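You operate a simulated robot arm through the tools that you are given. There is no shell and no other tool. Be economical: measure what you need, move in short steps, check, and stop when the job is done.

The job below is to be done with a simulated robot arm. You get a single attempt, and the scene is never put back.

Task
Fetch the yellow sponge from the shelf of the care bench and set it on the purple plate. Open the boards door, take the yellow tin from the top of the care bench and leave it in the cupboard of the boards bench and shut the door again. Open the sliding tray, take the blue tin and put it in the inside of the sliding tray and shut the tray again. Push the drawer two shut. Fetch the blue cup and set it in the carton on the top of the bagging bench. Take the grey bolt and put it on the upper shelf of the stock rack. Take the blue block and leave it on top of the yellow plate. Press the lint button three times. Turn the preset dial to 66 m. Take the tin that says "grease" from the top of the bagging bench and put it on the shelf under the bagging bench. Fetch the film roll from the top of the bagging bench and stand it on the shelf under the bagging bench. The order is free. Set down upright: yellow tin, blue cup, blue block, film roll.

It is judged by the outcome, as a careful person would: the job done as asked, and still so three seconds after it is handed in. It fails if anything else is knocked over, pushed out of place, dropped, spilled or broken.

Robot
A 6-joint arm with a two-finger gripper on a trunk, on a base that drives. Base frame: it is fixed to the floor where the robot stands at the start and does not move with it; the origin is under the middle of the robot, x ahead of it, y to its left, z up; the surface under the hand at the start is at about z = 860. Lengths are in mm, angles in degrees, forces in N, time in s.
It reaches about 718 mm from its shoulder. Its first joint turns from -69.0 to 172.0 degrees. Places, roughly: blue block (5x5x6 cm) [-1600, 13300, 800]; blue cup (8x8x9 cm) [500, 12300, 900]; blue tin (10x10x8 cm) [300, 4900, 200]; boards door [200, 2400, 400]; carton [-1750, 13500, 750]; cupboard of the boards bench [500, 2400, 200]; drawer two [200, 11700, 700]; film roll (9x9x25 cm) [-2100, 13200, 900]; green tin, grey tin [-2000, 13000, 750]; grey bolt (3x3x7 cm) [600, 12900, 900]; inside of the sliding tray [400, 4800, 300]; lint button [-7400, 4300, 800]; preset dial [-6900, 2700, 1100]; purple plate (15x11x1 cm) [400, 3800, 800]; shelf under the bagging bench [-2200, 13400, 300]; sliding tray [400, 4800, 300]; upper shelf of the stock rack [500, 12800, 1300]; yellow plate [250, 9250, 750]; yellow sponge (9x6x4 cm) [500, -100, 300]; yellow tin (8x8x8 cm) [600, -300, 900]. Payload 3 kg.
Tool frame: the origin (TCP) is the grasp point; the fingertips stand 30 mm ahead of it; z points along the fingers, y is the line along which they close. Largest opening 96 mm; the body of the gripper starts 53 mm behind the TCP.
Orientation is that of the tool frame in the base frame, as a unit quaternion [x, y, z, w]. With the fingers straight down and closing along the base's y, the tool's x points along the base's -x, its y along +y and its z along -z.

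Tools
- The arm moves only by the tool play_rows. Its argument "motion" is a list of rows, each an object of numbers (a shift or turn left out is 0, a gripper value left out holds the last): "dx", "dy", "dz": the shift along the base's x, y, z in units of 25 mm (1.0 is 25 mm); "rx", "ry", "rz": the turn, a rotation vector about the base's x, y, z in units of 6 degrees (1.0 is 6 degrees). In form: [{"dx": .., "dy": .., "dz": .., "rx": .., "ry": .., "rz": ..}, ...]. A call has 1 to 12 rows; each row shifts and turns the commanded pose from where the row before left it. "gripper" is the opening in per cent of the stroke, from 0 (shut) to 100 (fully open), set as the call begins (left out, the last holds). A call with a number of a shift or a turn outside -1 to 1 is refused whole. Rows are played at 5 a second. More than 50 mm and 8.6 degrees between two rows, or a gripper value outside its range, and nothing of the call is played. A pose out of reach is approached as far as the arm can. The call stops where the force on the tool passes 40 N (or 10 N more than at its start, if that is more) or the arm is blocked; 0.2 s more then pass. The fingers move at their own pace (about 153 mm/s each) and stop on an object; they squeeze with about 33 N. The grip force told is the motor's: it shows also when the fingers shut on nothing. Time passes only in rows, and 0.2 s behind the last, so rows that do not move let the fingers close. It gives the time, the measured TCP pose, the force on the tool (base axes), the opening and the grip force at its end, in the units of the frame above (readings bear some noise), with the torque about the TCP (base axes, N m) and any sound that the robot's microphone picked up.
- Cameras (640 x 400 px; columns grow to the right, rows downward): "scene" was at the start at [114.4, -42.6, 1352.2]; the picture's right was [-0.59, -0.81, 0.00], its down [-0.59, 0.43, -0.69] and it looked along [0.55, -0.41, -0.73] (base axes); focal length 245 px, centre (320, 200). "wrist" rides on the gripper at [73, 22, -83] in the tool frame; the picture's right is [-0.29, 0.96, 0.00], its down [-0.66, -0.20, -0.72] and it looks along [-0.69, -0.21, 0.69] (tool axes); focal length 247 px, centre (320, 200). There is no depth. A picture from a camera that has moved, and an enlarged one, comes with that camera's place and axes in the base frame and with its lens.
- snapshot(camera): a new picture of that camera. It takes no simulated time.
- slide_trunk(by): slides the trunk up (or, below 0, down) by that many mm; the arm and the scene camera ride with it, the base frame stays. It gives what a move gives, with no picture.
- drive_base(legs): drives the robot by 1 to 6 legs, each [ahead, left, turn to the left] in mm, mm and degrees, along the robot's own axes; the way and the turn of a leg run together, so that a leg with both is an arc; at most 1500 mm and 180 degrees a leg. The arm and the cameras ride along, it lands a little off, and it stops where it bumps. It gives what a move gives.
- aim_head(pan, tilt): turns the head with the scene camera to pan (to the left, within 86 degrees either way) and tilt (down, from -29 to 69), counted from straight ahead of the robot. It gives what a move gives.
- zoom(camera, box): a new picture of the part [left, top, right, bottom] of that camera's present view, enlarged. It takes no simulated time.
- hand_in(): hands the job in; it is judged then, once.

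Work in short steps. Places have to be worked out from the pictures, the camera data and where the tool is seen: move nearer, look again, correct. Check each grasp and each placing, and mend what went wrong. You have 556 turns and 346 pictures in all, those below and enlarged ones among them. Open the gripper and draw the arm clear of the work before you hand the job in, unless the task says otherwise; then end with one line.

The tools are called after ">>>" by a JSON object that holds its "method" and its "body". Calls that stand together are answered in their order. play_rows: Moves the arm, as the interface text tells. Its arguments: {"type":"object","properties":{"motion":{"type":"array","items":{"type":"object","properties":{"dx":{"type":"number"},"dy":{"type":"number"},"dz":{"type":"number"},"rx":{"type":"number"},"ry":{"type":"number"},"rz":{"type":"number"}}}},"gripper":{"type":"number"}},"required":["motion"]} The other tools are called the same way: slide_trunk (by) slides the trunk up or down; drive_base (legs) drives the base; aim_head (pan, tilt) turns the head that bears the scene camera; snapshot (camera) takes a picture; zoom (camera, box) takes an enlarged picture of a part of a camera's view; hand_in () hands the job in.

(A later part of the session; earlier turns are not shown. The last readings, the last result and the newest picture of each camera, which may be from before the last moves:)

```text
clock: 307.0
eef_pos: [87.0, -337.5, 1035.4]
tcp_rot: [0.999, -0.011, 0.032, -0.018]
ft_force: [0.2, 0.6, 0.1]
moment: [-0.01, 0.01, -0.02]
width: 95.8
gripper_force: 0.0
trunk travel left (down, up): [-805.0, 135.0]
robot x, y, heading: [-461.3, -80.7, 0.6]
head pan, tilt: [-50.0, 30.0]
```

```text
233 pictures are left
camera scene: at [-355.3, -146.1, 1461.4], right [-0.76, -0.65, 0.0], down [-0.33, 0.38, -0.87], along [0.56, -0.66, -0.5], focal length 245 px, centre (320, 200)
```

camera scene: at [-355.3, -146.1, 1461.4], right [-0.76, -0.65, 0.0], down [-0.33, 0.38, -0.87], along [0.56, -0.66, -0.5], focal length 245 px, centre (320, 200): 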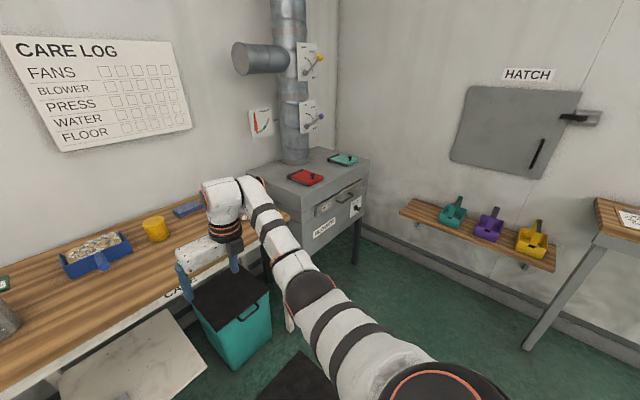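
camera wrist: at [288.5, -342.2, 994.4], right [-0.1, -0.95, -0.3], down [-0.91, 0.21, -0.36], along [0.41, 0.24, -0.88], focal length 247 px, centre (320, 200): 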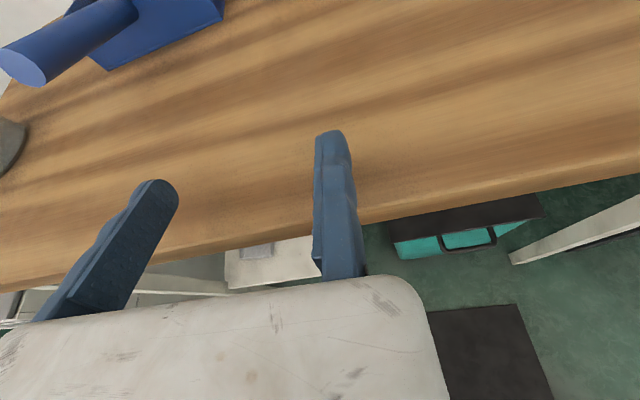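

With the wrist level with the shoulder the vertical hand reaches 550 mm ahead. I level it fully, lower a bit and drive toward the tin.

>>> {"method": "play_rows", "body": {"motion": [{"ry": 0.6}, {"rz": 0.1}]}}

>>> {"method": "drive_base", "body": {"legs": [[380, -15, -0.6]]}}

>>> {"method": "snapshot", "body": {"camera": "wrist"}}

>>> {"method": "snapshot", "body": {"camera": "scene"}}

```text
clock: 307.6
eef_pos: [78.6, -352.0, 1015.1]
tcp_rot: [1.0, -0.013, 0.0, -0.017]
ft_force: [-0.4, 0.6, 0.1]
moment: [-0.02, 0.01, -0.01]
width: 96.1
gripper_force: 0.0
out of reach, approached as far as the arm can: row 1
trunk travel left (down, up): [-805.0, 135.0]
robot x, y, heading: [-463.3, -80.9, 0.5]
head pan, tilt: [-50.0, 30.0]
```

```text
clock: 309.1
eef_pos: [275.3, -328.7, 1033.0]
tcp_rot: [0.997, 0.021, 0.054, -0.048]
ft_force: [1.1, 0.2, -0.5]
moment: [-0.07, 0.03, -0.05]
width: 95.7
gripper_force: 0.1
trunk travel left (down, up): [-805.0, 135.0]
robot x, y, heading: [-305.1, -85.7, 0.0]
head pan, tilt: [-50.0, 30.0]
stopped in leg 1: the robot was blocked; the commanded pose is now the measured one
```

```text
232 pictures are left
camera wrist: at [340.0, -356.3, 1121.2], right [-0.25, -0.96, -0.12], down [-0.74, 0.11, 0.66], along [-0.62, 0.25, -0.74], focal length 247 px, centre (320, 200)
```

wrist: 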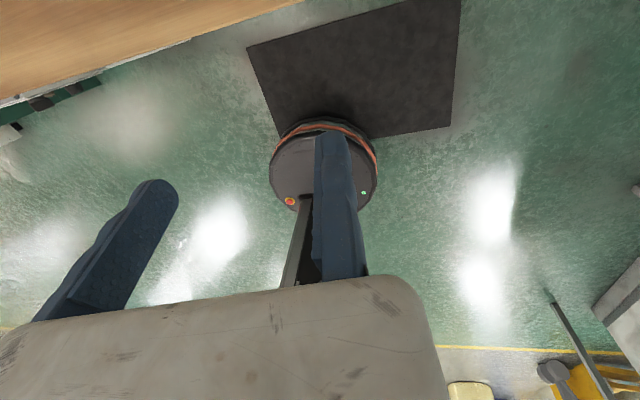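

```text
231 pictures are left
camera scene: at [-223.2, -149.2, 1466.6], right [-0.76, -0.65, -0.01], down [-0.31, 0.38, -0.87], along [0.57, -0.66, -0.49], focal length 245 px, centre (320, 200)
```

scene: 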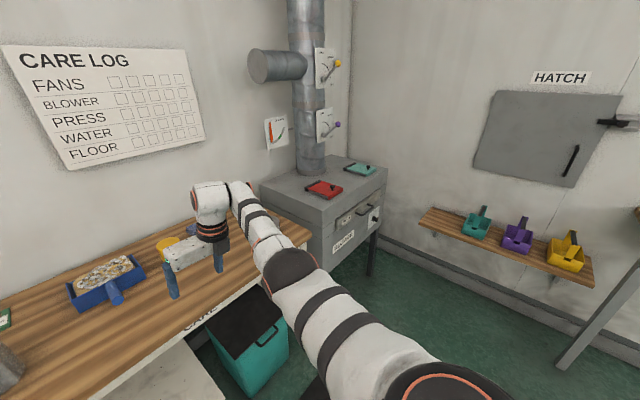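

I see no obstacle, and the mat has not moved from its place. I try a short further drive to see whether the robot is really blocked.

>>> {"method": "drive_base", "body": {"legs": [[60, 0, 0]]}}

>>> {"method": "play_rows", "body": {"motion": [{"dz": 0}, {"dz": 0}]}}

```text
clock: 309.9
eef_pos: [309.7, -310.4, 1047.1]
tcp_rot: [0.991, 0.037, 0.107, -0.066]
ft_force: [-0.8, 0.8, -0.5]
moment: [-0.02, 0.0, 0.0]
width: 96.3
gripper_force: 0.1
trunk travel left (down, up): [-805.0, 135.0]
robot x, y, heading: [-296.2, -88.4, 0.3]
head pan, tilt: [-50.0, 30.0]
stopped in leg 1: the robot was blocked; the commanded pose is now the measured one
```

```text
clock: 310.2
eef_pos: [307.4, -301.9, 1033.9]
tcp_rot: [0.991, 0.036, 0.102, -0.073]
ft_force: [0.1, 0.2, -0.7]
moment: [-0.01, 0.0, -0.01]
width: 96.0
gripper_force: 0.1
trunk travel left (down, up): [-805.0, 135.0]
robot x, y, heading: [-296.0, -88.0, 0.2]
head pan, tilt: [-50.0, 30.0]
stopped in row 1: the arm was blocked; the commanded pose is now the measured one
```

The arm seems strained in this stretched posture. I pull the hand in toward the robot and level it, to relax it.

>>> {"method": "play_rows", "body": {"motion": [{"dx": -1}, {"dx": -1}, {"dx": -1}, {"dx": -1}]}}

>>> {"method": "play_rows", "body": {"motion": [{"dz": 0}, {"dz": 0}]}}

```text
clock: 310.6
eef_pos: [331.3, -303.8, 1074.0]
tcp_rot: [0.982, 0.053, 0.173, -0.047]
ft_force: [-0.5, -0.2, -0.6]
moment: [-0.02, -0.03, 0.02]
width: 96.2
gripper_force: 0.1
trunk travel left (down, up): [-805.0, 135.0]
robot x, y, heading: [-291.9, -85.5, 0.3]
head pan, tilt: [-50.0, 30.0]
stopped in row 1: the arm was blocked; the commanded pose is now the measured one
```

```text
clock: 310.9
eef_pos: [341.1, -296.4, 1070.9]
tcp_rot: [0.98, 0.055, 0.185, -0.051]
ft_force: [0.0, -0.1, -0.2]
moment: [0.01, -0.01, -0.06]
width: 96.3
gripper_force: 0.1
trunk travel left (down, up): [-805.0, 135.0]
robot x, y, heading: [-298.6, -85.4, 0.2]
head pan, tilt: [-50.0, 30.0]
stopped in row 1: the arm was blocked; the commanded pose is now the measured one
```

The arm is being pushed by something. I look at the elbow and shoulder.

>>> {"method": "aim_head", "body": {"pan": -80, "tilt": 45}}

>>> {"method": "snapshot", "body": {"camera": "scene"}}

>>> {"method": "aim_head", "body": {"pan": -45, "tilt": 60}}

>>> {"method": "snapshot", "body": {"camera": "scene"}}

```text
clock: 311.9
eef_pos: [339.9, -297.7, 1071.2]
tcp_rot: [0.98, 0.055, 0.184, -0.051]
ft_force: [1.1, 0.1, -0.6]
moment: [0.03, -0.01, 0.01]
width: 96.1
gripper_force: 0.1
trunk travel left (down, up): [-805.0, 135.0]
robot x, y, heading: [-294.1, -84.4, -0.0]
head pan, tilt: [-80.0, 45.0]
```

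```text
230 pictures are left
camera scene: at [-263.2, -163.3, 1443.0], right [-0.98, -0.18, -0.02], down [-0.11, 0.7, -0.71], along [0.14, -0.7, -0.7], focal length 245 px, centre (320, 200)
```

scene: 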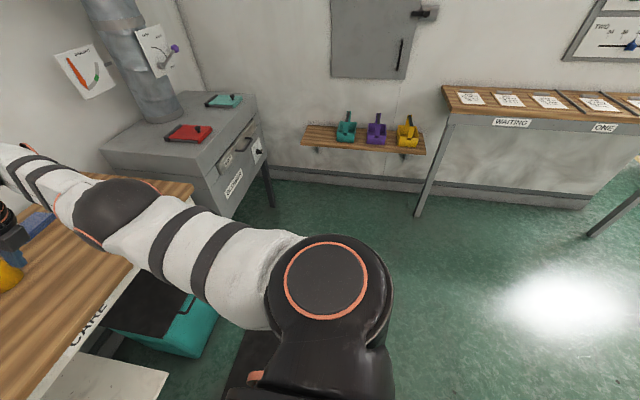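

```text
clock: 312.9
eef_pos: [339.1, -296.9, 1070.1]
tcp_rot: [0.98, 0.055, 0.184, -0.051]
ft_force: [-0.2, -0.7, 0.6]
moment: [0.01, -0.01, 0.0]
width: 95.9
gripper_force: 0.0
trunk travel left (down, up): [-805.0, 135.0]
robot x, y, heading: [-295.5, -87.3, 0.3]
head pan, tilt: [-45.0, 60.0]
```

```text
229 pictures are left
camera scene: at [-230.2, -130.2, 1424.3], right [-0.7, -0.71, -0.02], down [-0.6, 0.61, -0.51], along [0.37, -0.35, -0.86], focal length 245 px, centre (320, 200)
```

scene: 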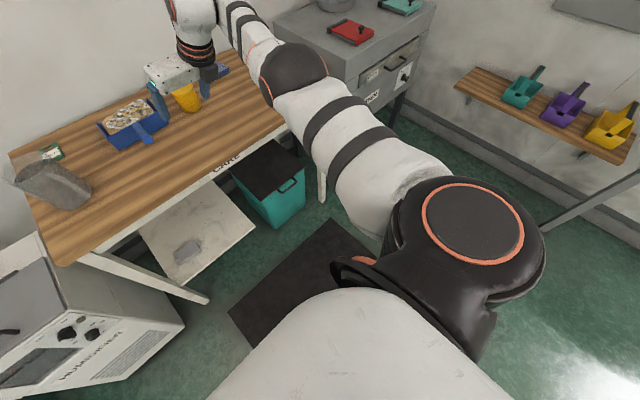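

The shoulder block is pressed against the robot's own torso: the hand is too far left for this stretch. I move it to the right.

>>> {"method": "play_rows", "body": {"motion": [{"dy": -1}, {"dy": -1}, {"dy": -1}, {"dy": -1}]}}

>>> {"method": "play_rows", "body": {"motion": [{"dz": 0}, {"dz": 0}]}}

```text
clock: 313.2
eef_pos: [337.8, -290.9, 1055.7]
tcp_rot: [0.981, 0.054, 0.177, -0.056]
ft_force: [0.5, 0.5, -0.3]
moment: [0.0, 0.0, 0.0]
width: 96.1
gripper_force: 0.1
out of reach, approached as far as the arm can: row 1
trunk travel left (down, up): [-805.0, 135.0]
robot x, y, heading: [-292.3, -83.1, 0.3]
head pan, tilt: [-45.0, 60.0]
stopped in row 1: the arm was blocked; the commanded pose is now the measured one
```

```text
clock: 314.0
eef_pos: [336.1, -288.7, 1040.5]
tcp_rot: [0.982, 0.053, 0.169, -0.058]
ft_force: [-0.9, 0.2, -0.8]
moment: [-0.04, 0.03, 0.02]
width: 96.0
gripper_force: 0.0
trunk travel left (down, up): [-805.0, 135.0]
robot x, y, heading: [-294.7, -88.6, 0.1]
head pan, tilt: [-45.0, 60.0]
stopped in row 2: the arm was blocked; the commanded pose is now the measured one
```

>>> {"method": "play_rows", "body": {"motion": [{"dz": -1, "dx": -1}, {"dz": -1, "dx": -1}]}}

>>> {"method": "play_rows", "body": {"motion": [{"dx": -1, "dy": -1}, {"dx": -1, "dy": -1}]}}

>>> {"method": "play_rows", "body": {"motion": [{"dx": -1, "dy": -1}, {"dx": -1, "dy": -1}]}}

```text
clock: 314.5
eef_pos: [357.3, -288.6, 1062.8]
tcp_rot: [0.967, 0.07, 0.242, -0.03]
ft_force: [-0.6, -0.1, -1.2]
moment: [-0.03, -0.03, 0.01]
width: 96.0
gripper_force: 0.1
trunk travel left (down, up): [-805.0, 135.0]
robot x, y, heading: [-296.5, -84.6, 0.5]
head pan, tilt: [-45.0, 60.0]
stopped in row 2: the arm was blocked; the commanded pose is now the measured one
```

```text
clock: 314.8
eef_pos: [368.5, -296.4, 1075.2]
tcp_rot: [0.959, 0.079, 0.27, -0.021]
ft_force: [-0.9, 0.1, -1.2]
moment: [0.0, -0.06, -0.01]
width: 95.9
gripper_force: 0.0
trunk travel left (down, up): [-805.0, 135.0]
robot x, y, heading: [-296.4, -88.0, 0.6]
head pan, tilt: [-45.0, 60.0]
stopped in row 1: the arm was blocked; the commanded pose is now the measured one
```

```text
clock: 315.1
eef_pos: [378.6, -303.4, 1088.1]
tcp_rot: [0.951, 0.086, 0.298, -0.007]
ft_force: [-0.5, -0.4, -0.7]
moment: [-0.03, -0.06, -0.01]
width: 96.1
gripper_force: 0.0
trunk travel left (down, up): [-805.0, 135.0]
robot x, y, heading: [-298.1, -85.1, 0.3]
head pan, tilt: [-45.0, 60.0]
stopped in row 1: the arm was blocked; the commanded pose is now the measured one
```

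I test other directions: outward first, then a pure wrist turn.

>>> {"method": "play_rows", "body": {"motion": [{"dx": 1}]}}

>>> {"method": "play_rows", "body": {"motion": [{"ry": -1}, {"ry": -1}]}}

>>> {"method": "play_rows", "body": {"motion": [{"dz": 1}, {"dz": 1}]}}

```text
clock: 315.4
eef_pos: [384.7, -298.3, 1086.1]
tcp_rot: [0.947, 0.086, 0.31, -0.003]
ft_force: [-0.1, 0.2, -0.2]
moment: [-0.01, -0.01, 0.02]
width: 95.9
gripper_force: 0.1
out of reach, approached as far as the arm can: row 1
trunk travel left (down, up): [-805.0, 135.0]
robot x, y, heading: [-296.1, -84.7, 0.3]
head pan, tilt: [-45.0, 60.0]
stopped in row 1: the arm was blocked; the commanded pose is now the measured one
```

```text
clock: 315.8
eef_pos: [401.0, -300.2, 1102.2]
tcp_rot: [0.929, 0.094, 0.358, 0.013]
ft_force: [0.1, -0.4, -0.3]
moment: [0.01, 0.02, -0.01]
width: 96.3
gripper_force: 0.2
trunk travel left (down, up): [-805.0, 135.0]
robot x, y, heading: [-295.7, -85.9, 0.4]
head pan, tilt: [-45.0, 60.0]
stopped in row 1: the arm was blocked; the commanded pose is now the measured one
```

```text
clock: 316.1
eef_pos: [398.2, -295.7, 1085.6]
tcp_rot: [0.933, 0.094, 0.348, 0.012]
ft_force: [0.3, 0.6, 0.3]
moment: [0.02, 0.02, -0.06]
width: 96.1
gripper_force: 0.0
out of reach, approached as far as the arm can: row 1
trunk travel left (down, up): [-805.0, 135.0]
robot x, y, heading: [-295.7, -86.3, 0.2]
head pan, tilt: [-45.0, 60.0]
stopped in row 1: the arm was blocked; the commanded pose is now the measured one
```

I try a trunk move down; if something outside touches the arm, that should show.

>>> {"method": "slide_trunk", "body": {"by": -60}}

>>> {"method": "aim_head", "body": {"pan": -60, "tilt": 15}}

>>> {"method": "snapshot", "body": {"camera": "scene"}}

>>> {"method": "snapshot", "body": {"camera": "wrist"}}

```text
clock: 317.1
eef_pos: [399.9, -295.9, 1025.5]
tcp_rot: [0.933, 0.094, 0.349, 0.013]
ft_force: [0.5, -0.4, 0.1]
moment: [0.02, -0.01, -0.02]
width: 95.9
gripper_force: 0.0
trunk travel left (down, up): [-745.0, 195.0]
robot x, y, heading: [-293.4, -83.0, 0.3]
head pan, tilt: [-45.0, 60.0]
```

```text
clock: 318.2
eef_pos: [400.2, -297.0, 1026.2]
tcp_rot: [0.933, 0.094, 0.348, 0.012]
ft_force: [-0.3, 0.4, 1.0]
moment: [0.02, 0.02, -0.01]
width: 95.9
gripper_force: 0.1
trunk travel left (down, up): [-745.0, 195.0]
robot x, y, heading: [-297.5, -88.0, 0.4]
head pan, tilt: [-60.0, 15.0]
```

```text
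228 pictures are left
camera scene: at [-230.4, -163.9, 1430.5], right [-0.86, -0.51, -0.02], down [-0.11, 0.22, -0.97], along [0.49, -0.83, -0.25], focal length 245 px, centre (320, 200)
```

scene: 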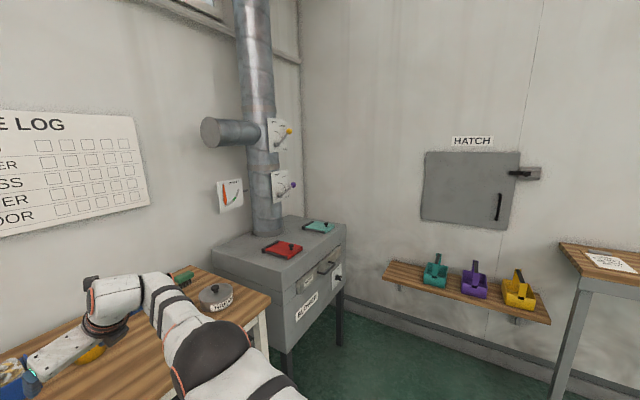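

```text
227 pictures are left
camera wrist: at [403.1, -308.9, 1137.6], right [-0.06, -0.99, -0.11], down [-0.99, 0.05, 0.1], along [-0.1, 0.11, -0.99], focal length 247 px, centre (320, 200)
```

wrist: 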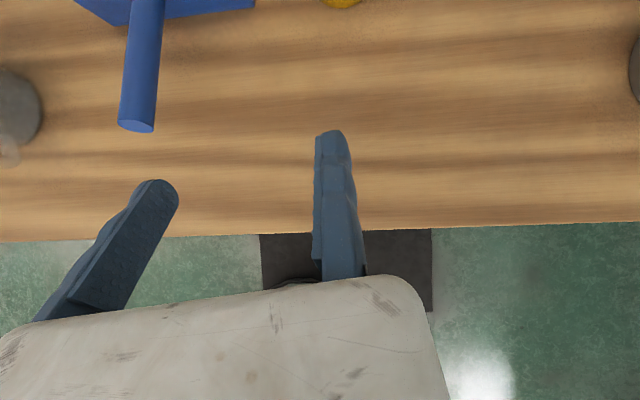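

The trunk moves freely, so nothing outside touches; the arm is near a singular stretch. I try much smaller steps inward.

>>> {"method": "play_rows", "body": {"motion": [{"dx": -0.15}, {"dx": -0.15}, {"dx": -0.15}, {"dx": -0.15}, {"dx": -0.15}, {"dx": -0.15}]}}

>>> {"method": "play_rows", "body": {"motion": [{"dy": -0.15}, {"dy": -0.15}, {"dy": -0.15}, {"dy": -0.15}]}}

>>> {"method": "play_rows", "body": {"motion": [{"dz": -0.15}, {"dz": -0.15}, {"dz": -0.15}, {"dz": -0.15}]}}

```text
clock: 319.8
eef_pos: [398.5, -293.3, 1008.1]
tcp_rot: [0.936, 0.093, 0.34, 0.01]
ft_force: [0.3, 0.0, 0.0]
moment: [-0.01, -0.02, -0.02]
width: 96.1
gripper_force: 0.0
out of reach, approached as far as the arm can: row 1, 2, 3, 4, 5, 6
trunk travel left (down, up): [-745.0, 195.0]
robot x, y, heading: [-294.8, -86.5, 0.4]
head pan, tilt: [-60.0, 15.0]
stopped in row 6: the arm was blocked; the commanded pose is now the measured one
```

```text
clock: 321.0
eef_pos: [394.9, -289.1, 993.5]
tcp_rot: [0.939, 0.092, 0.332, 0.009]
ft_force: [-0.1, 1.5, 0.4]
moment: [0.01, 0.03, 0.02]
width: 96.0
gripper_force: 0.0
out of reach, approached as far as the arm can: row 1, 2, 3, 4
trunk travel left (down, up): [-745.0, 195.0]
robot x, y, heading: [-293.4, -88.8, 0.3]
head pan, tilt: [-60.0, 15.0]
stopped in row 4: the arm was blocked; the commanded pose is now the measured one
```

```text
clock: 322.2
eef_pos: [391.4, -286.9, 977.3]
tcp_rot: [0.942, 0.092, 0.324, 0.006]
ft_force: [0.0, 0.2, -0.1]
moment: [0.04, -0.01, -0.04]
width: 96.1
gripper_force: 0.2
out of reach, approached as far as the arm can: row 1, 2, 3, 4
trunk travel left (down, up): [-745.0, 195.0]
robot x, y, heading: [-298.0, -81.5, 0.3]
head pan, tilt: [-60.0, 15.0]
stopped in row 4: the arm was blocked; the commanded pose is now the measured one
```

>>> {"method": "play_rows", "body": {"motion": [{"ry": 0.5}, {"ry": 0.5}]}}

>>> {"method": "play_rows", "body": {"motion": [{"rz": -0.5}, {"rz": -0.5}]}}

>>> {"method": "play_rows", "body": {"motion": [{"dy": 0.5}, {"dy": 0.5}]}}

```text
clock: 323.0
eef_pos: [388.0, -285.9, 963.2]
tcp_rot: [0.945, 0.091, 0.316, 0.005]
ft_force: [0.6, 0.1, 0.8]
moment: [0.01, 0.01, 0.01]
width: 96.1
gripper_force: 0.0
out of reach, approached as far as the arm can: row 1, 2
trunk travel left (down, up): [-745.0, 195.0]
robot x, y, heading: [-297.3, -81.8, 0.3]
head pan, tilt: [-60.0, 15.0]
stopped in row 2: the arm was blocked; the commanded pose is now the measured one
```

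```text
clock: 323.8
eef_pos: [383.3, -282.1, 951.0]
tcp_rot: [0.947, 0.09, 0.307, 0.002]
ft_force: [-0.6, 0.4, -0.9]
moment: [0.0, 0.05, 0.01]
width: 95.9
gripper_force: 0.0
out of reach, approached as far as the arm can: row 1, 2
trunk travel left (down, up): [-745.0, 195.0]
robot x, y, heading: [-294.9, -85.0, 0.1]
head pan, tilt: [-60.0, 15.0]
stopped in row 2: the arm was blocked; the commanded pose is now the measured one
```

```text
clock: 324.6
eef_pos: [379.0, -280.0, 938.4]
tcp_rot: [0.95, 0.089, 0.3, 0.001]
ft_force: [-0.4, 0.6, -0.2]
moment: [0.01, 0.0, -0.01]
width: 96.2
gripper_force: 0.0
out of reach, approached as far as the arm can: row 1, 2
trunk travel left (down, up): [-745.0, 195.0]
robot x, y, heading: [-294.1, -85.4, 0.3]
head pan, tilt: [-60.0, 15.0]
stopped in row 2: the arm was blocked; the commanded pose is now the measured one
```

The hand sinks a little with every call, so I back the robot away from the bench before anything else.

>>> {"method": "drive_base", "body": {"legs": [[-350, 0, 0]]}}

>>> {"method": "play_rows", "body": {"motion": [{"dy": -1}, {"dy": -1}, {"dy": -1}, {"dy": -1}, {"dx": -1}, {"dx": -1}]}}

>>> {"method": "aim_head", "body": {"pan": -50, "tilt": 35}}

>>> {"method": "snapshot", "body": {"camera": "scene"}}

```text
clock: 326.9
eef_pos: [51.3, -282.5, 932.8]
tcp_rot: [0.951, 0.091, 0.296, 0.002]
ft_force: [0.0, -0.7, -0.5]
moment: [-0.01, -0.01, -0.04]
width: 95.9
gripper_force: 0.1
trunk travel left (down, up): [-745.0, 195.0]
robot x, y, heading: [-648.4, -87.9, 0.5]
head pan, tilt: [-60.0, 15.0]
```

```text
clock: 328.3
eef_pos: [34.2, -377.0, 929.8]
tcp_rot: [0.95, 0.092, 0.297, 0.002]
ft_force: [-0.6, 0.3, 0.5]
moment: [-0.01, -0.06, 0.02]
width: 95.9
gripper_force: 0.0
out of reach, approached as far as the arm can: row 1, 3, 4, 5, 6
trunk travel left (down, up): [-745.0, 195.0]
robot x, y, heading: [-645.8, -87.6, 0.3]
head pan, tilt: [-60.0, 15.0]
```

```text
clock: 329.1
eef_pos: [35.0, -375.3, 930.0]
tcp_rot: [0.951, 0.09, 0.297, 0.003]
ft_force: [0.8, 0.8, 0.1]
moment: [0.01, -0.01, 0.0]
width: 96.1
gripper_force: 0.0
trunk travel left (down, up): [-745.0, 195.0]
robot x, y, heading: [-648.4, -88.0, 0.3]
head pan, tilt: [-50.0, 35.0]
```

```text
226 pictures are left
camera scene: at [-541.3, -152.4, 1393.8], right [-0.76, -0.65, 0.0], down [-0.37, 0.44, -0.82], along [0.53, -0.62, -0.57], focal length 245 px, centre (320, 200)
```

scene: 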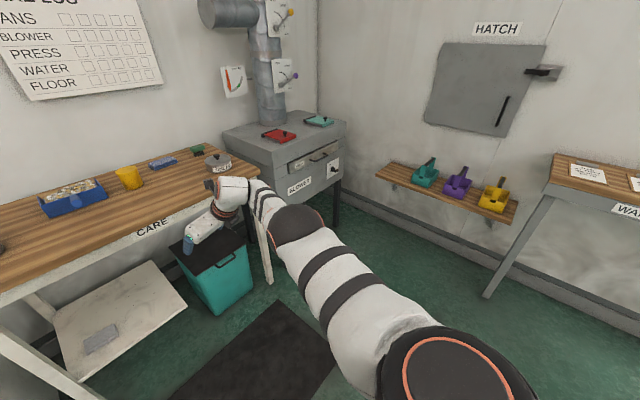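

Away from the bench the arm moves again. I fold it back to the posture that worked at the plate, with the hand vertical and about (420, -300) ahead of the robot.

>>> {"method": "play_rows", "body": {"motion": [{"dx": -1, "ry": 1}, {"dx": -1, "ry": 1}, {"dx": -1, "ry": 1, "dz": 1}, {"dx": -1, "ry": 1, "dz": 1}, {"dx": -1, "ry": 1, "dz": 1}, {"dx": -1, "dz": 1}, {"dx": -1}, {"dx": -1}, {"dx": -1}]}}

>>> {"method": "play_rows", "body": {"motion": [{"dx": -1}, {"rz": 0}]}}

```text
clock: 331.1
eef_pos: [-122.8, -410.0, 979.6]
tcp_rot: [0.995, 0.088, 0.041, -0.023]
ft_force: [-0.5, 0.2, -0.3]
moment: [0.01, -0.01, 0.01]
width: 96.1
gripper_force: 0.2
out of reach, approached as far as the arm can: row 1, 2, 5, 6, 7, 8, 9
trunk travel left (down, up): [-745.0, 195.0]
robot x, y, heading: [-645.8, -89.4, 0.5]
head pan, tilt: [-50.0, 35.0]
```

```text
clock: 331.7
eef_pos: [-138.9, -413.7, 969.1]
tcp_rot: [0.995, 0.089, 0.041, -0.022]
ft_force: [-0.3, 0.2, -0.2]
moment: [-0.01, 0.01, 0.03]
width: 96.2
gripper_force: 0.1
out of reach, approached as far as the arm can: row 1
trunk travel left (down, up): [-745.0, 195.0]
robot x, y, heading: [-653.0, -86.7, 0.5]
head pan, tilt: [-50.0, 35.0]
```

>>> {"method": "play_rows", "body": {"motion": [{"dz": 1}, {"dz": 1}, {"dz": 1}, {"dz": 1}, {"dx": -1}, {"dx": -1}]}}

>>> {"method": "snapshot", "body": {"camera": "scene"}}

```text
clock: 333.1
eef_pos: [-114.9, -452.4, 1022.5]
tcp_rot: [0.995, 0.089, 0.041, -0.022]
ft_force: [1.0, -0.8, 0.6]
moment: [-0.01, -0.01, -0.01]
width: 96.1
gripper_force: 0.0
out of reach, approached as far as the arm can: row 1, 2, 3, 4, 5, 6
trunk travel left (down, up): [-745.0, 195.0]
robot x, y, heading: [-645.4, -85.2, 0.5]
head pan, tilt: [-50.0, 35.0]
```

```text
225 pictures are left
camera scene: at [-541.6, -153.1, 1393.7], right [-0.76, -0.65, 0.0], down [-0.37, 0.44, -0.82], along [0.53, -0.62, -0.57], focal length 245 px, centre (320, 200)
```

scene: 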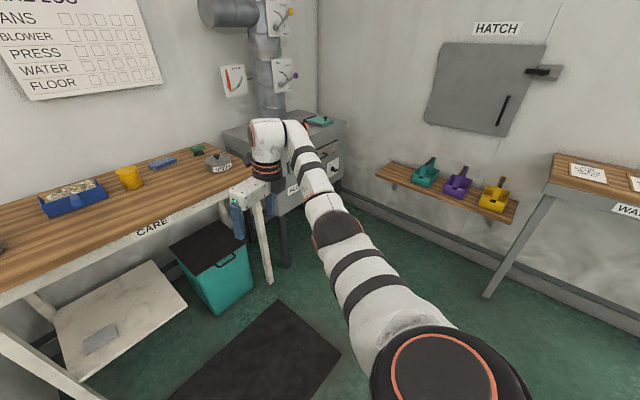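

The arm has come into another posture branch. I retrace: back to the level-hand pose first, then up and in, and then turn down again as I originally came.

>>> {"method": "play_rows", "body": {"motion": [{"ry": -1, "dy": 0.6}, {"ry": -1, "dy": 0.6}, {"ry": -1, "dy": 0.6}, {"ry": -1, "dy": 0.6}, {"ry": -1, "dy": 0.6}, {"ry": -1, "dy": 0.6}, {"ry": -1, "dy": 0.6}, {"ry": -1, "dy": 0.6}, {"ry": -1}, {"ry": -1}, {"ry": -1}, {"ry": -1}]}}

>>> {"method": "play_rows", "body": {"motion": [{"ry": -1, "rz": 0.5}, {"ry": -1, "rz": 0.5}, {"ry": -0.7, "rz": 0.5}]}}

>>> {"method": "snapshot", "body": {"camera": "scene"}}

```text
clock: 335.7
eef_pos: [-115.5, -332.4, 1021.8]
tcp_rot: [0.78, 0.085, 0.619, 0.034]
ft_force: [-0.4, -0.9, 0.4]
moment: [-0.01, 0.01, 0.01]
width: 95.8
gripper_force: 0.0
trunk travel left (down, up): [-745.0, 195.0]
robot x, y, heading: [-650.3, -89.9, 0.6]
head pan, tilt: [-50.0, 35.0]
```

```text
clock: 336.5
eef_pos: [-115.1, -341.4, 1027.4]
tcp_rot: [0.677, 0.137, 0.723, -0.003]
ft_force: [-0.2, 0.5, 0.3]
moment: [0.01, 0.04, -0.01]
width: 96.3
gripper_force: 0.0
out of reach, approached as far as the arm can: row 3
trunk travel left (down, up): [-745.0, 195.0]
robot x, y, heading: [-648.8, -84.8, 0.4]
head pan, tilt: [-50.0, 35.0]
```

```text
224 pictures are left
camera scene: at [-541.5, -153.3, 1393.7], right [-0.76, -0.65, 0.0], down [-0.37, 0.44, -0.82], along [0.53, -0.62, -0.57], focal length 245 px, centre (320, 200)
```

scene: 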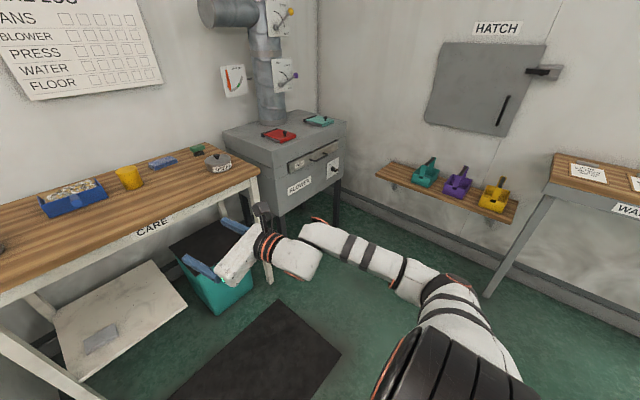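

Now level again. I correct the yaw, raise and draw in, then turn the hand down step by step.

>>> {"method": "play_rows", "body": {"motion": [{"rz": -1}, {"rz": -0.9, "ry": 0.4}, {"dz": 1}, {"dz": 1, "dx": -0.7}, {"dz": 1, "dx": -0.7}, {"dz": 1, "dx": -0.7}, {"dz": 1, "dx": -0.7}]}}

>>> {"method": "play_rows", "body": {"motion": [{"ry": 1}, {"ry": 1}, {"ry": 1}, {"ry": 1}, {"ry": 1}, {"ry": 1}, {"ry": 1}]}}

>>> {"method": "play_rows", "body": {"motion": [{"ry": 1}, {"ry": 1}, {"ry": 1}, {"ry": 1}, {"ry": 1}, {"ry": 1}, {"ry": 1}]}}

>>> {"method": "snapshot", "body": {"camera": "scene"}}

```text
clock: 338.1
eef_pos: [-152.1, -342.3, 1158.2]
tcp_rot: [0.703, 0.072, 0.705, 0.067]
ft_force: [0.6, 0.7, -0.6]
moment: [0.04, 0.02, 0.03]
width: 95.9
gripper_force: 0.0
out of reach, approached as far as the arm can: row 1, 2
trunk travel left (down, up): [-745.0, 195.0]
robot x, y, heading: [-648.7, -90.1, 0.3]
head pan, tilt: [-50.0, 35.0]
```

```text
clock: 339.7
eef_pos: [-149.7, -343.8, 1156.2]
tcp_rot: [0.909, 0.093, 0.404, 0.036]
ft_force: [-0.3, 0.0, 0.2]
moment: [-0.05, 0.01, 0.01]
width: 96.2
gripper_force: 0.0
trunk travel left (down, up): [-745.0, 195.0]
robot x, y, heading: [-648.1, -90.5, 0.5]
head pan, tilt: [-50.0, 35.0]
```

```text
clock: 341.3
eef_pos: [-95.9, -424.9, 1035.4]
tcp_rot: [0.994, 0.098, 0.056, -0.002]
ft_force: [0.0, -0.2, 0.5]
moment: [-0.03, -0.01, 0.01]
width: 96.4
gripper_force: 0.1
out of reach, approached as far as the arm can: row 2, 3, 4, 5, 6, 7
trunk travel left (down, up): [-745.0, 195.0]
robot x, y, heading: [-649.2, -89.6, 0.1]
head pan, tilt: [-50.0, 35.0]
```

```text
223 pictures are left
camera scene: at [-540.8, -152.0, 1393.7], right [-0.76, -0.65, 0.0], down [-0.37, 0.44, -0.82], along [0.53, -0.62, -0.57], focal length 245 px, centre (320, 200)
```

scene: 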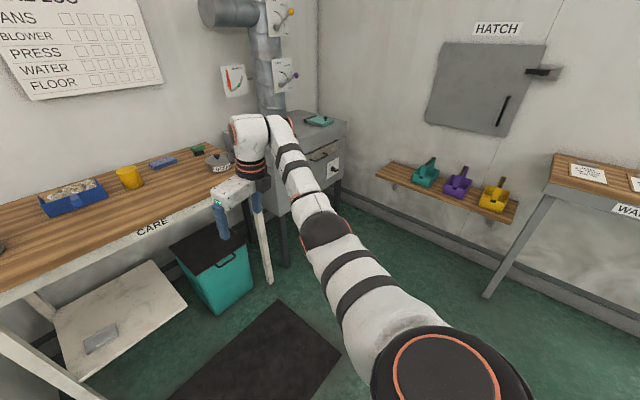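

This slid outward again. I go back to the level pose, draw the hand further in and left as it was at the original change-over, and try the turn again.

>>> {"method": "play_rows", "body": {"motion": [{"ry": -1, "dx": -0.5, "dy": 0.5, "dz": 0.5}, {"ry": -1, "dx": -0.5, "dy": 0.5, "dz": 0.5}, {"ry": -1, "dx": -0.5, "dy": 0.5, "dz": 0.5}, {"ry": -1, "dx": -0.5, "dy": 0.5, "dz": 0.5}, {"ry": -1, "dx": -0.5, "dy": 0.5, "dz": 0.5}, {"ry": -1, "dx": -0.5, "dy": 0.5, "dz": 0.5}, {"ry": -1, "dz": 0.5}, {"ry": -1, "dz": 0.5}, {"ry": -1, "dz": 0.5}, {"ry": -1, "dz": 0.5}, {"ry": -1}, {"ry": -1}]}}

>>> {"method": "play_rows", "body": {"motion": [{"ry": -1, "rx": 0.5}, {"ry": -1, "rx": 0.5}, {"rz": -1}, {"dx": -1}, {"dx": -1}]}}

```text
clock: 343.9
eef_pos: [-163.8, -352.1, 1154.9]
tcp_rot: [0.773, 0.081, 0.627, 0.059]
ft_force: [0.3, 0.4, 0.3]
moment: [0.0, 0.01, -0.02]
width: 95.9
gripper_force: 0.1
out of reach, approached as far as the arm can: row 1
trunk travel left (down, up): [-745.0, 195.0]
robot x, y, heading: [-648.1, -87.5, 0.6]
head pan, tilt: [-50.0, 35.0]
```

```text
clock: 345.1
eef_pos: [-192.3, -338.5, 1169.5]
tcp_rot: [0.707, 0.002, 0.705, 0.064]
ft_force: [0.4, -0.4, -0.3]
moment: [0.0, 0.04, 0.03]
width: 96.2
gripper_force: 0.1
out of reach, approached as far as the arm can: row 2, 4, 5
trunk travel left (down, up): [-745.0, 195.0]
robot x, y, heading: [-651.1, -88.6, 0.3]
head pan, tilt: [-50.0, 35.0]
```

>>> {"method": "play_rows", "body": {"motion": [{"rx": 0.8, "rz": 0.8}, {"ry": 1}, {"ry": 1}, {"ry": 1}, {"ry": 1}, {"ry": 1}]}}

>>> {"method": "play_rows", "body": {"motion": [{"ry": 1, "dx": -0.5}, {"ry": 1, "dx": -0.5}, {"ry": 1, "dx": -0.5}]}}

>>> {"method": "play_rows", "body": {"motion": [{"ry": 1, "dx": -0.5}, {"ry": 1, "dx": -0.5}]}}

```text
clock: 346.5
eef_pos: [-192.4, -325.7, 1175.6]
tcp_rot: [0.867, 0.005, 0.498, 0.003]
ft_force: [0.4, 0.5, -1.2]
moment: [-0.03, 0.03, 0.01]
width: 96.2
gripper_force: 0.0
out of reach, approached as far as the arm can: row 1
trunk travel left (down, up): [-745.0, 195.0]
robot x, y, heading: [-647.9, -89.4, 0.2]
head pan, tilt: [-50.0, 35.0]
```

```text
clock: 347.3
eef_pos: [-234.1, -335.1, 1169.1]
tcp_rot: [0.933, 0.004, 0.359, 0.002]
ft_force: [0.0, 0.0, 0.2]
moment: [0.01, -0.03, 0.02]
width: 96.2
gripper_force: 0.0
out of reach, approached as far as the arm can: row 3
trunk travel left (down, up): [-745.0, 195.0]
robot x, y, heading: [-646.9, -90.9, 0.2]
head pan, tilt: [-50.0, 35.0]
```

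```text
clock: 347.9
eef_pos: [-273.8, -357.7, 1144.8]
tcp_rot: [0.966, 0.004, 0.258, 0.001]
ft_force: [-0.2, -0.9, 0.1]
moment: [0.0, -0.03, 0.03]
width: 95.9
gripper_force: 0.1
out of reach, approached as far as the arm can: row 1, 2
trunk travel left (down, up): [-745.0, 195.0]
robot x, y, heading: [-649.3, -83.2, 0.4]
head pan, tilt: [-50.0, 35.0]
```

It now folds inward as wanted. I continue.

>>> {"method": "play_rows", "body": {"motion": [{"ry": 1, "dx": -0.3, "dy": -0.3}, {"ry": 1, "dx": -0.3, "dy": -0.3}, {"ry": 1}]}}

>>> {"method": "play_rows", "body": {"motion": [{"ry": 1}, {"ry": 1}]}}

>>> {"method": "snapshot", "body": {"camera": "scene"}}

```text
clock: 348.7
eef_pos: [-312.8, -392.7, 1120.0]
tcp_rot: [0.994, 0.005, 0.106, 0.0]
ft_force: [-0.5, 0.4, -0.1]
moment: [0.04, -0.02, -0.01]
width: 96.3
gripper_force: 0.1
out of reach, approached as far as the arm can: row 1, 2, 3
trunk travel left (down, up): [-745.0, 195.0]
robot x, y, heading: [-646.5, -84.1, 0.5]
head pan, tilt: [-50.0, 35.0]
```

```text
clock: 349.3
eef_pos: [-327.9, -398.3, 1112.1]
tcp_rot: [1.0, 0.005, 0.0, 0.001]
ft_force: [-0.8, 0.6, 0.1]
moment: [-0.03, -0.02, -0.03]
width: 95.8
gripper_force: 0.1
out of reach, approached as far as the arm can: row 1
trunk travel left (down, up): [-745.0, 195.0]
robot x, y, heading: [-649.2, -85.7, 0.6]
head pan, tilt: [-50.0, 35.0]
```

```text
222 pictures are left
camera scene: at [-542.4, -149.7, 1393.9], right [-0.76, -0.65, 0.0], down [-0.37, 0.43, -0.82], along [0.53, -0.62, -0.57], focal length 245 px, centre (320, 200)
```

scene: 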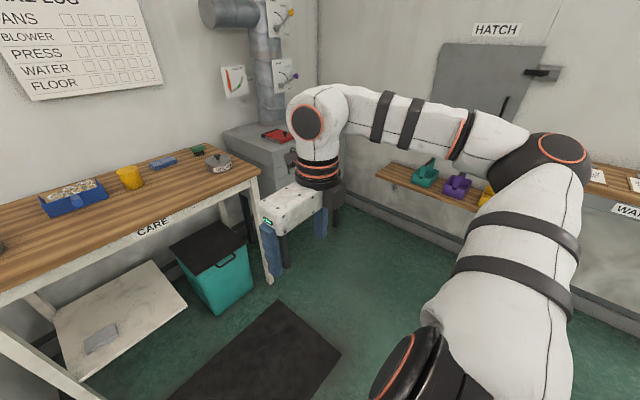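

The arm is back in its elbow-up posture. I turn the wrist so that the fixed finger will stand on the near side of the tin, as with the sponge.

>>> {"method": "play_rows", "body": {"motion": [{"rz": -1}, {"rz": -1}, {"rz": -1}, {"rz": -1}, {"rz": -1}, {"rz": -1}, {"rz": -1}, {"rz": -1}, {"rz": -1}, {"rz": -1}]}}

>>> {"method": "play_rows", "body": {"motion": [{"rz": -1}, {"rz": -1}, {"rz": -1}, {"rz": -1}, {"rz": -1}, {"rz": -1}, {"rz": -1}, {"rz": -1}, {"rz": -1}, {"rz": -0.8}]}}

>>> {"method": "play_rows", "body": {"motion": [{"dx": 1}, {"dx": 1}, {"dx": 1}, {"dx": 0.7}]}}

```text
clock: 351.5
eef_pos: [-326.5, -401.3, 1109.9]
tcp_rot: [0.868, -0.497, 0.0, 0.001]
ft_force: [0.1, 0.2, 0.1]
moment: [-0.01, 0.02, 0.03]
width: 95.9
gripper_force: 0.1
trunk travel left (down, up): [-745.0, 195.0]
robot x, y, heading: [-645.2, -85.8, 0.4]
head pan, tilt: [-50.0, 35.0]
```

```text
clock: 353.7
eef_pos: [-327.8, -400.6, 1111.3]
tcp_rot: [-0.511, 0.859, 0.001, 0.0]
ft_force: [-0.2, 0.0, 1.1]
moment: [0.04, 0.01, 0.04]
width: 96.0
gripper_force: 0.0
trunk travel left (down, up): [-745.0, 195.0]
robot x, y, heading: [-648.6, -85.2, 0.3]
head pan, tilt: [-50.0, 35.0]
```

```text
clock: 354.7
eef_pos: [-232.8, -400.5, 1110.7]
tcp_rot: [-0.514, 0.858, 0.001, 0.0]
ft_force: [0.4, 0.4, -0.3]
moment: [-0.02, 0.03, 0.01]
width: 95.9
gripper_force: 0.1
trunk travel left (down, up): [-745.0, 195.0]
robot x, y, heading: [-648.2, -91.2, 0.4]
head pan, tilt: [-50.0, 35.0]
```

>>> {"method": "drive_base", "body": {"legs": [[0, 0, 28.6], [391, -385, 0]]}}

>>> {"method": "snapshot", "body": {"camera": "wrist"}}

>>> {"method": "aim_head", "body": {"pan": -50, "tilt": 40}}

>>> {"method": "snapshot", "body": {"camera": "scene"}}

```text
clock: 359.3
eef_pos: [389.9, -316.9, 1114.1]
tcp_rot: [0.71, -0.704, 0.0, -0.001]
ft_force: [0.2, -0.6, -0.5]
moment: [-0.01, 0.01, 0.0]
width: 96.1
gripper_force: 0.0
trunk travel left (down, up): [-745.0, 195.0]
robot x, y, heading: [-121.7, -244.3, 29.2]
head pan, tilt: [-50.0, 35.0]
```

```text
221 pictures are left
camera wrist: at [367.6, -390.9, 1197.5], right [-0.96, 0.29, 0.0], down [0.2, 0.66, 0.72], along [0.21, 0.69, -0.69], focal length 247 px, centre (320, 200)
```

wrist: 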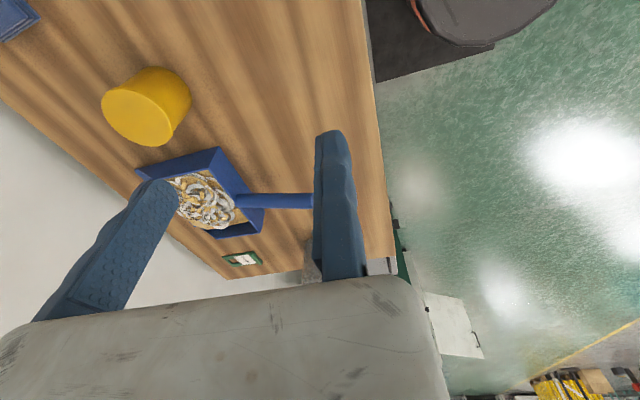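

```text
clock: 360.0
eef_pos: [392.6, -318.0, 1107.2]
tcp_rot: [0.71, -0.704, -0.001, 0.001]
ft_force: [-0.1, 0.1, 0.6]
moment: [0.04, -0.02, 0.0]
width: 96.2
gripper_force: 0.1
trunk travel left (down, up): [-745.0, 195.0]
robot x, y, heading: [-123.3, -240.7, 29.2]
head pan, tilt: [-50.0, 40.0]
```

```text
220 pictures are left
camera scene: at [0.7, -245.8, 1392.2], right [-0.36, -0.93, 0.0], down [-0.6, 0.23, -0.77], along [0.72, -0.27, -0.64], focal length 245 px, centre (320, 200)
```

scene: 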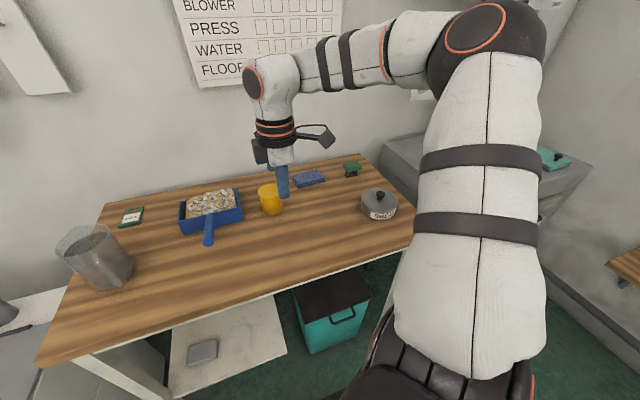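

The approach works this time. The tin is near (605, -316). I drive 115 mm closer, lower to just above the tin and look again.

>>> {"method": "drive_base", "body": {"legs": [[101, -56, 0]]}}

>>> {"method": "slide_trunk", "body": {"by": -90}}

>>> {"method": "snapshot", "body": {"camera": "wrist"}}

```text
clock: 361.2
eef_pos: [509.8, -316.5, 1108.2]
tcp_rot: [0.71, -0.704, -0.001, 0.002]
ft_force: [0.4, 0.6, -0.8]
moment: [-0.04, 0.02, -0.02]
width: 96.0
gripper_force: 0.0
trunk travel left (down, up): [-745.0, 195.0]
robot x, y, heading: [-7.2, -244.8, 29.2]
head pan, tilt: [-50.0, 40.0]
```

```text
clock: 362.5
eef_pos: [509.1, -317.2, 1014.3]
tcp_rot: [0.71, -0.704, -0.001, 0.001]
ft_force: [0.7, 0.2, 0.6]
moment: [0.0, -0.03, 0.02]
width: 96.1
gripper_force: 0.1
trunk travel left (down, up): [-655.0, 285.0]
robot x, y, heading: [-5.4, -245.8, 29.4]
head pan, tilt: [-50.0, 40.0]
```

```text
219 pictures are left
camera wrist: at [486.9, -391.3, 1096.7], right [-0.96, 0.29, 0.0], down [0.2, 0.66, 0.72], along [0.21, 0.69, -0.69], focal length 247 px, centre (320, 200)
```

wrist: 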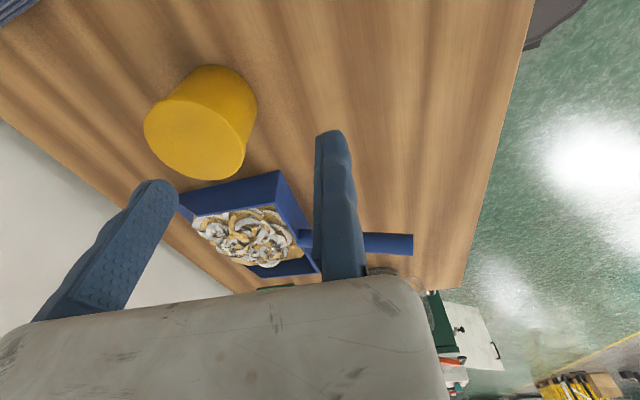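

The tin is at (604, -321). I drive the last 48 mm and look straight before lowering.

>>> {"method": "drive_base", "body": {"legs": [[40, -27, 0]]}}

>>> {"method": "snapshot", "body": {"camera": "wrist"}}

```text
clock: 363.4
eef_pos: [557.7, -321.0, 1013.4]
tcp_rot: [0.71, -0.704, 0.0, 0.0]
ft_force: [0.7, -1.0, 0.1]
moment: [-0.02, 0.01, 0.0]
width: 96.0
gripper_force: 0.0
trunk travel left (down, up): [-655.0, 285.0]
robot x, y, heading: [44.6, -247.3, 29.2]
head pan, tilt: [-50.0, 40.0]
```

```text
218 pictures are left
camera wrist: at [535.3, -395.3, 1096.6], right [-0.96, 0.29, 0.0], down [0.2, 0.66, 0.72], along [0.2, 0.69, -0.69], focal length 247 px, centre (320, 200)
```

wrist: 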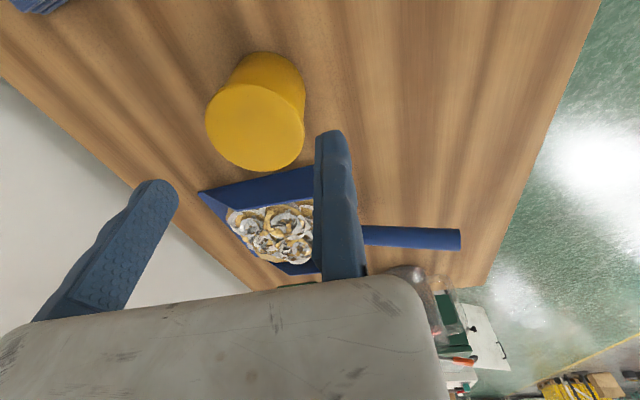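

Centred to within 2 mm. I lower by the trunk and close.

>>> {"method": "slide_trunk", "body": {"by": -60}}

>>> {"method": "slide_trunk", "body": {"by": -48}}

>>> {"method": "play_rows", "body": {"motion": [{"dz": 0}, {"dz": 0}, {"dz": 0}], "gripper": 0}}

>>> {"method": "snapshot", "body": {"camera": "wrist"}}

```text
clock: 364.4
eef_pos: [556.8, -321.9, 949.2]
tcp_rot: [0.711, -0.703, -0.001, 0.001]
ft_force: [-0.9, -0.1, 0.2]
moment: [-0.01, -0.01, 0.01]
width: 95.8
gripper_force: 0.1
trunk travel left (down, up): [-595.0, 345.0]
robot x, y, heading: [45.4, -247.2, 29.2]
head pan, tilt: [-50.0, 40.0]
```

```text
clock: 365.3
eef_pos: [557.0, -321.2, 900.2]
tcp_rot: [0.71, -0.704, 0.0, 0.001]
ft_force: [0.0, 0.4, 0.2]
moment: [0.01, 0.0, 0.03]
width: 95.8
gripper_force: 0.1
trunk travel left (down, up): [-547.0, 393.0]
robot x, y, heading: [45.0, -247.6, 29.1]
head pan, tilt: [-50.0, 40.0]
```

```text
clock: 366.1
eef_pos: [555.4, -320.9, 900.7]
tcp_rot: [0.71, -0.704, -0.001, 0.0]
ft_force: [-0.6, 0.2, -0.2]
moment: [0.03, 0.1, 0.0]
width: 69.1
gripper_force: 33.2
trunk travel left (down, up): [-547.0, 393.0]
robot x, y, heading: [42.3, -246.3, 29.2]
head pan, tilt: [-50.0, 40.0]
```

```text
217 pictures are left
camera wrist: at [535.0, -395.3, 984.0], right [-0.96, 0.29, 0.0], down [0.2, 0.66, 0.72], along [0.2, 0.69, -0.69], focal length 247 px, centre (320, 200)
```

wrist: 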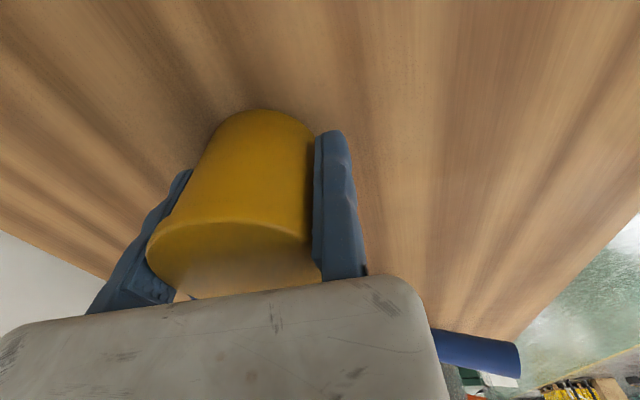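

The tin is gripped. I lift it, back well away and drive to the cupboard, passing wide of the open door.

>>> {"method": "slide_trunk", "body": {"by": 150}}

>>> {"method": "drive_base", "body": {"legs": [[-739, 410, 0], [0, 0, -29]]}}

>>> {"method": "drive_base", "body": {"legs": [[0, 1500, 0], [0, 1500, 0]]}}

>>> {"method": "aim_head", "body": {"pan": -35, "tilt": 40}}

>>> {"method": "snapshot", "body": {"camera": "scene"}}

```text
clock: 367.8
eef_pos: [556.7, -321.6, 1049.3]
tcp_rot: [0.71, -0.704, 0.0, 0.0]
ft_force: [-0.5, 0.4, -2.2]
moment: [0.0, 0.1, 0.01]
width: 69.0
gripper_force: 33.4
trunk travel left (down, up): [-697.0, 243.0]
robot x, y, heading: [41.6, -249.4, 29.2]
head pan, tilt: [-50.0, 40.0]
```

```text
clock: 373.8
eef_pos: [-385.3, -561.5, 1049.5]
tcp_rot: [-0.516, 0.856, 0.0, 0.0]
ft_force: [0.6, 0.7, -2.4]
moment: [0.06, 0.06, -0.02]
width: 68.9
gripper_force: 32.4
trunk travel left (down, up): [-697.0, 243.0]
robot x, y, heading: [-800.3, -250.2, 0.8]
head pan, tilt: [-50.0, 40.0]
```

```text
clock: 388.2
eef_pos: [-446.1, 2433.1, 1049.8]
tcp_rot: [-0.522, 0.853, 0.001, 0.0]
ft_force: [-0.9, 0.6, -2.7]
moment: [0.02, 0.06, 0.01]
width: 69.1
gripper_force: 32.9
trunk travel left (down, up): [-697.0, 243.0]
robot x, y, heading: [-864.3, 2742.3, 1.7]
head pan, tilt: [-50.0, 40.0]
```

```text
clock: 388.9
eef_pos: [-446.8, 2432.6, 1049.3]
tcp_rot: [-0.522, 0.853, 0.002, -0.001]
ft_force: [1.3, 0.2, -1.9]
moment: [0.01, 0.07, -0.01]
width: 69.1
gripper_force: 32.8
trunk travel left (down, up): [-697.0, 243.0]
robot x, y, heading: [-867.5, 2739.4, 1.6]
head pan, tilt: [-35.0, 40.0]
```

```text
216 pictures are left
camera scene: at [-745.9, 2694.7, 1338.1], right [-0.55, -0.83, 0.0], down [-0.54, 0.35, -0.77], along [0.64, -0.42, -0.64], focal length 245 px, centre (320, 200)
```

scene: 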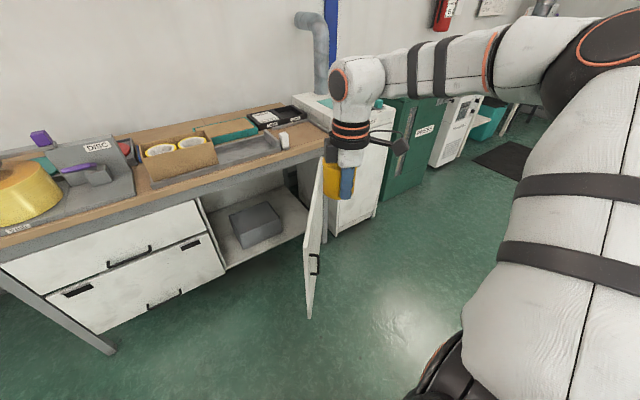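

A grey box stands in the cupboard. I shift left and lower the trunk to measure the free space beside it.

>>> {"method": "drive_base", "body": {"legs": [[0, 230, -1.6]]}}

>>> {"method": "slide_trunk", "body": {"by": -400}}

>>> {"method": "slide_trunk", "body": {"by": -180}}

>>> {"method": "aim_head", "body": {"pan": -20, "tilt": 20}}

>>> {"method": "snapshot", "body": {"camera": "scene"}}

>>> {"method": "zoom", "body": {"camera": "scene", "box": [260, 150, 420, 250]}}

```text
clock: 390.7
eef_pos: [-458.4, 2649.8, 1048.7]
tcp_rot: [-0.51, 0.86, 0.001, 0.0]
ft_force: [0.4, -0.7, -2.5]
moment: [0.05, 0.05, -0.02]
width: 69.1
gripper_force: 33.1
trunk travel left (down, up): [-697.0, 243.0]
robot x, y, heading: [-868.7, 2969.4, 0.1]
head pan, tilt: [-35.0, 40.0]
```

```text
clock: 394.5
eef_pos: [-457.6, 2651.9, 649.3]
tcp_rot: [-0.51, 0.86, 0.001, -0.001]
ft_force: [-0.5, 0.6, -3.2]
moment: [0.04, 0.1, 0.0]
width: 68.9
gripper_force: 33.3
trunk travel left (down, up): [-297.0, 643.0]
robot x, y, heading: [-868.9, 2965.2, 0.1]
head pan, tilt: [-35.0, 40.0]
```

```text
clock: 396.5
eef_pos: [-457.9, 2650.4, 468.7]
tcp_rot: [-0.51, 0.86, 0.001, 0.0]
ft_force: [0.4, -0.5, -2.0]
moment: [0.0, 0.06, 0.0]
width: 68.9
gripper_force: 33.3
trunk travel left (down, up): [-117.0, 823.0]
robot x, y, heading: [-870.2, 2967.0, 0.2]
head pan, tilt: [-35.0, 40.0]
```

```text
clock: 397.3
eef_pos: [-458.0, 2652.2, 469.3]
tcp_rot: [-0.51, 0.86, 0.001, 0.0]
ft_force: [-0.3, 0.0, -2.3]
moment: [0.06, 0.07, 0.01]
width: 68.9
gripper_force: 33.0
trunk travel left (down, up): [-117.0, 823.0]
robot x, y, heading: [-866.4, 2968.5, -0.0]
head pan, tilt: [-20.0, 20.0]
```

```text
215 pictures are left
camera scene: at [-732.7, 2937.8, 789.4], right [-0.34, -0.94, 0.0], down [-0.32, 0.12, -0.94], along [0.88, -0.32, -0.34], focal length 245 px, centre (320, 200)
```

scene: 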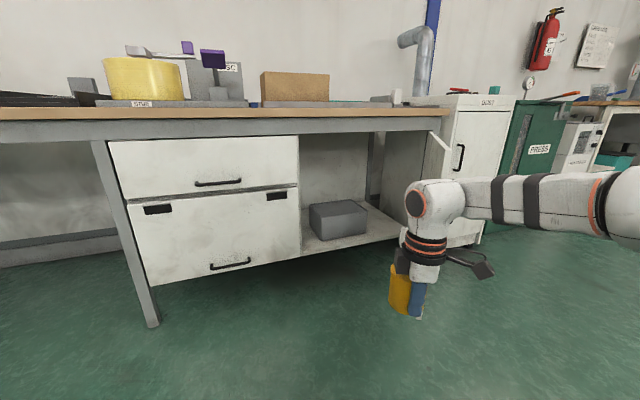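

```text
4.00 times, centred on (340, 200) of scene
camera zoom: at [-732.7, 2937.8, 789.4], right [-0.34, -0.94, 0.0], down [-0.32, 0.12, -0.94], along [0.88, -0.32, -0.34], focal length 979 px, centre (240, 200)
```

zoom: 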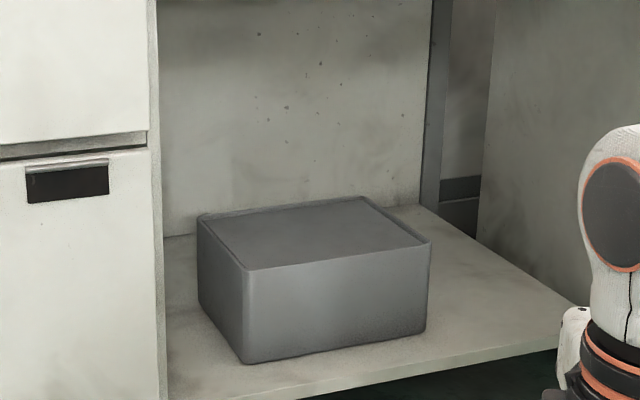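

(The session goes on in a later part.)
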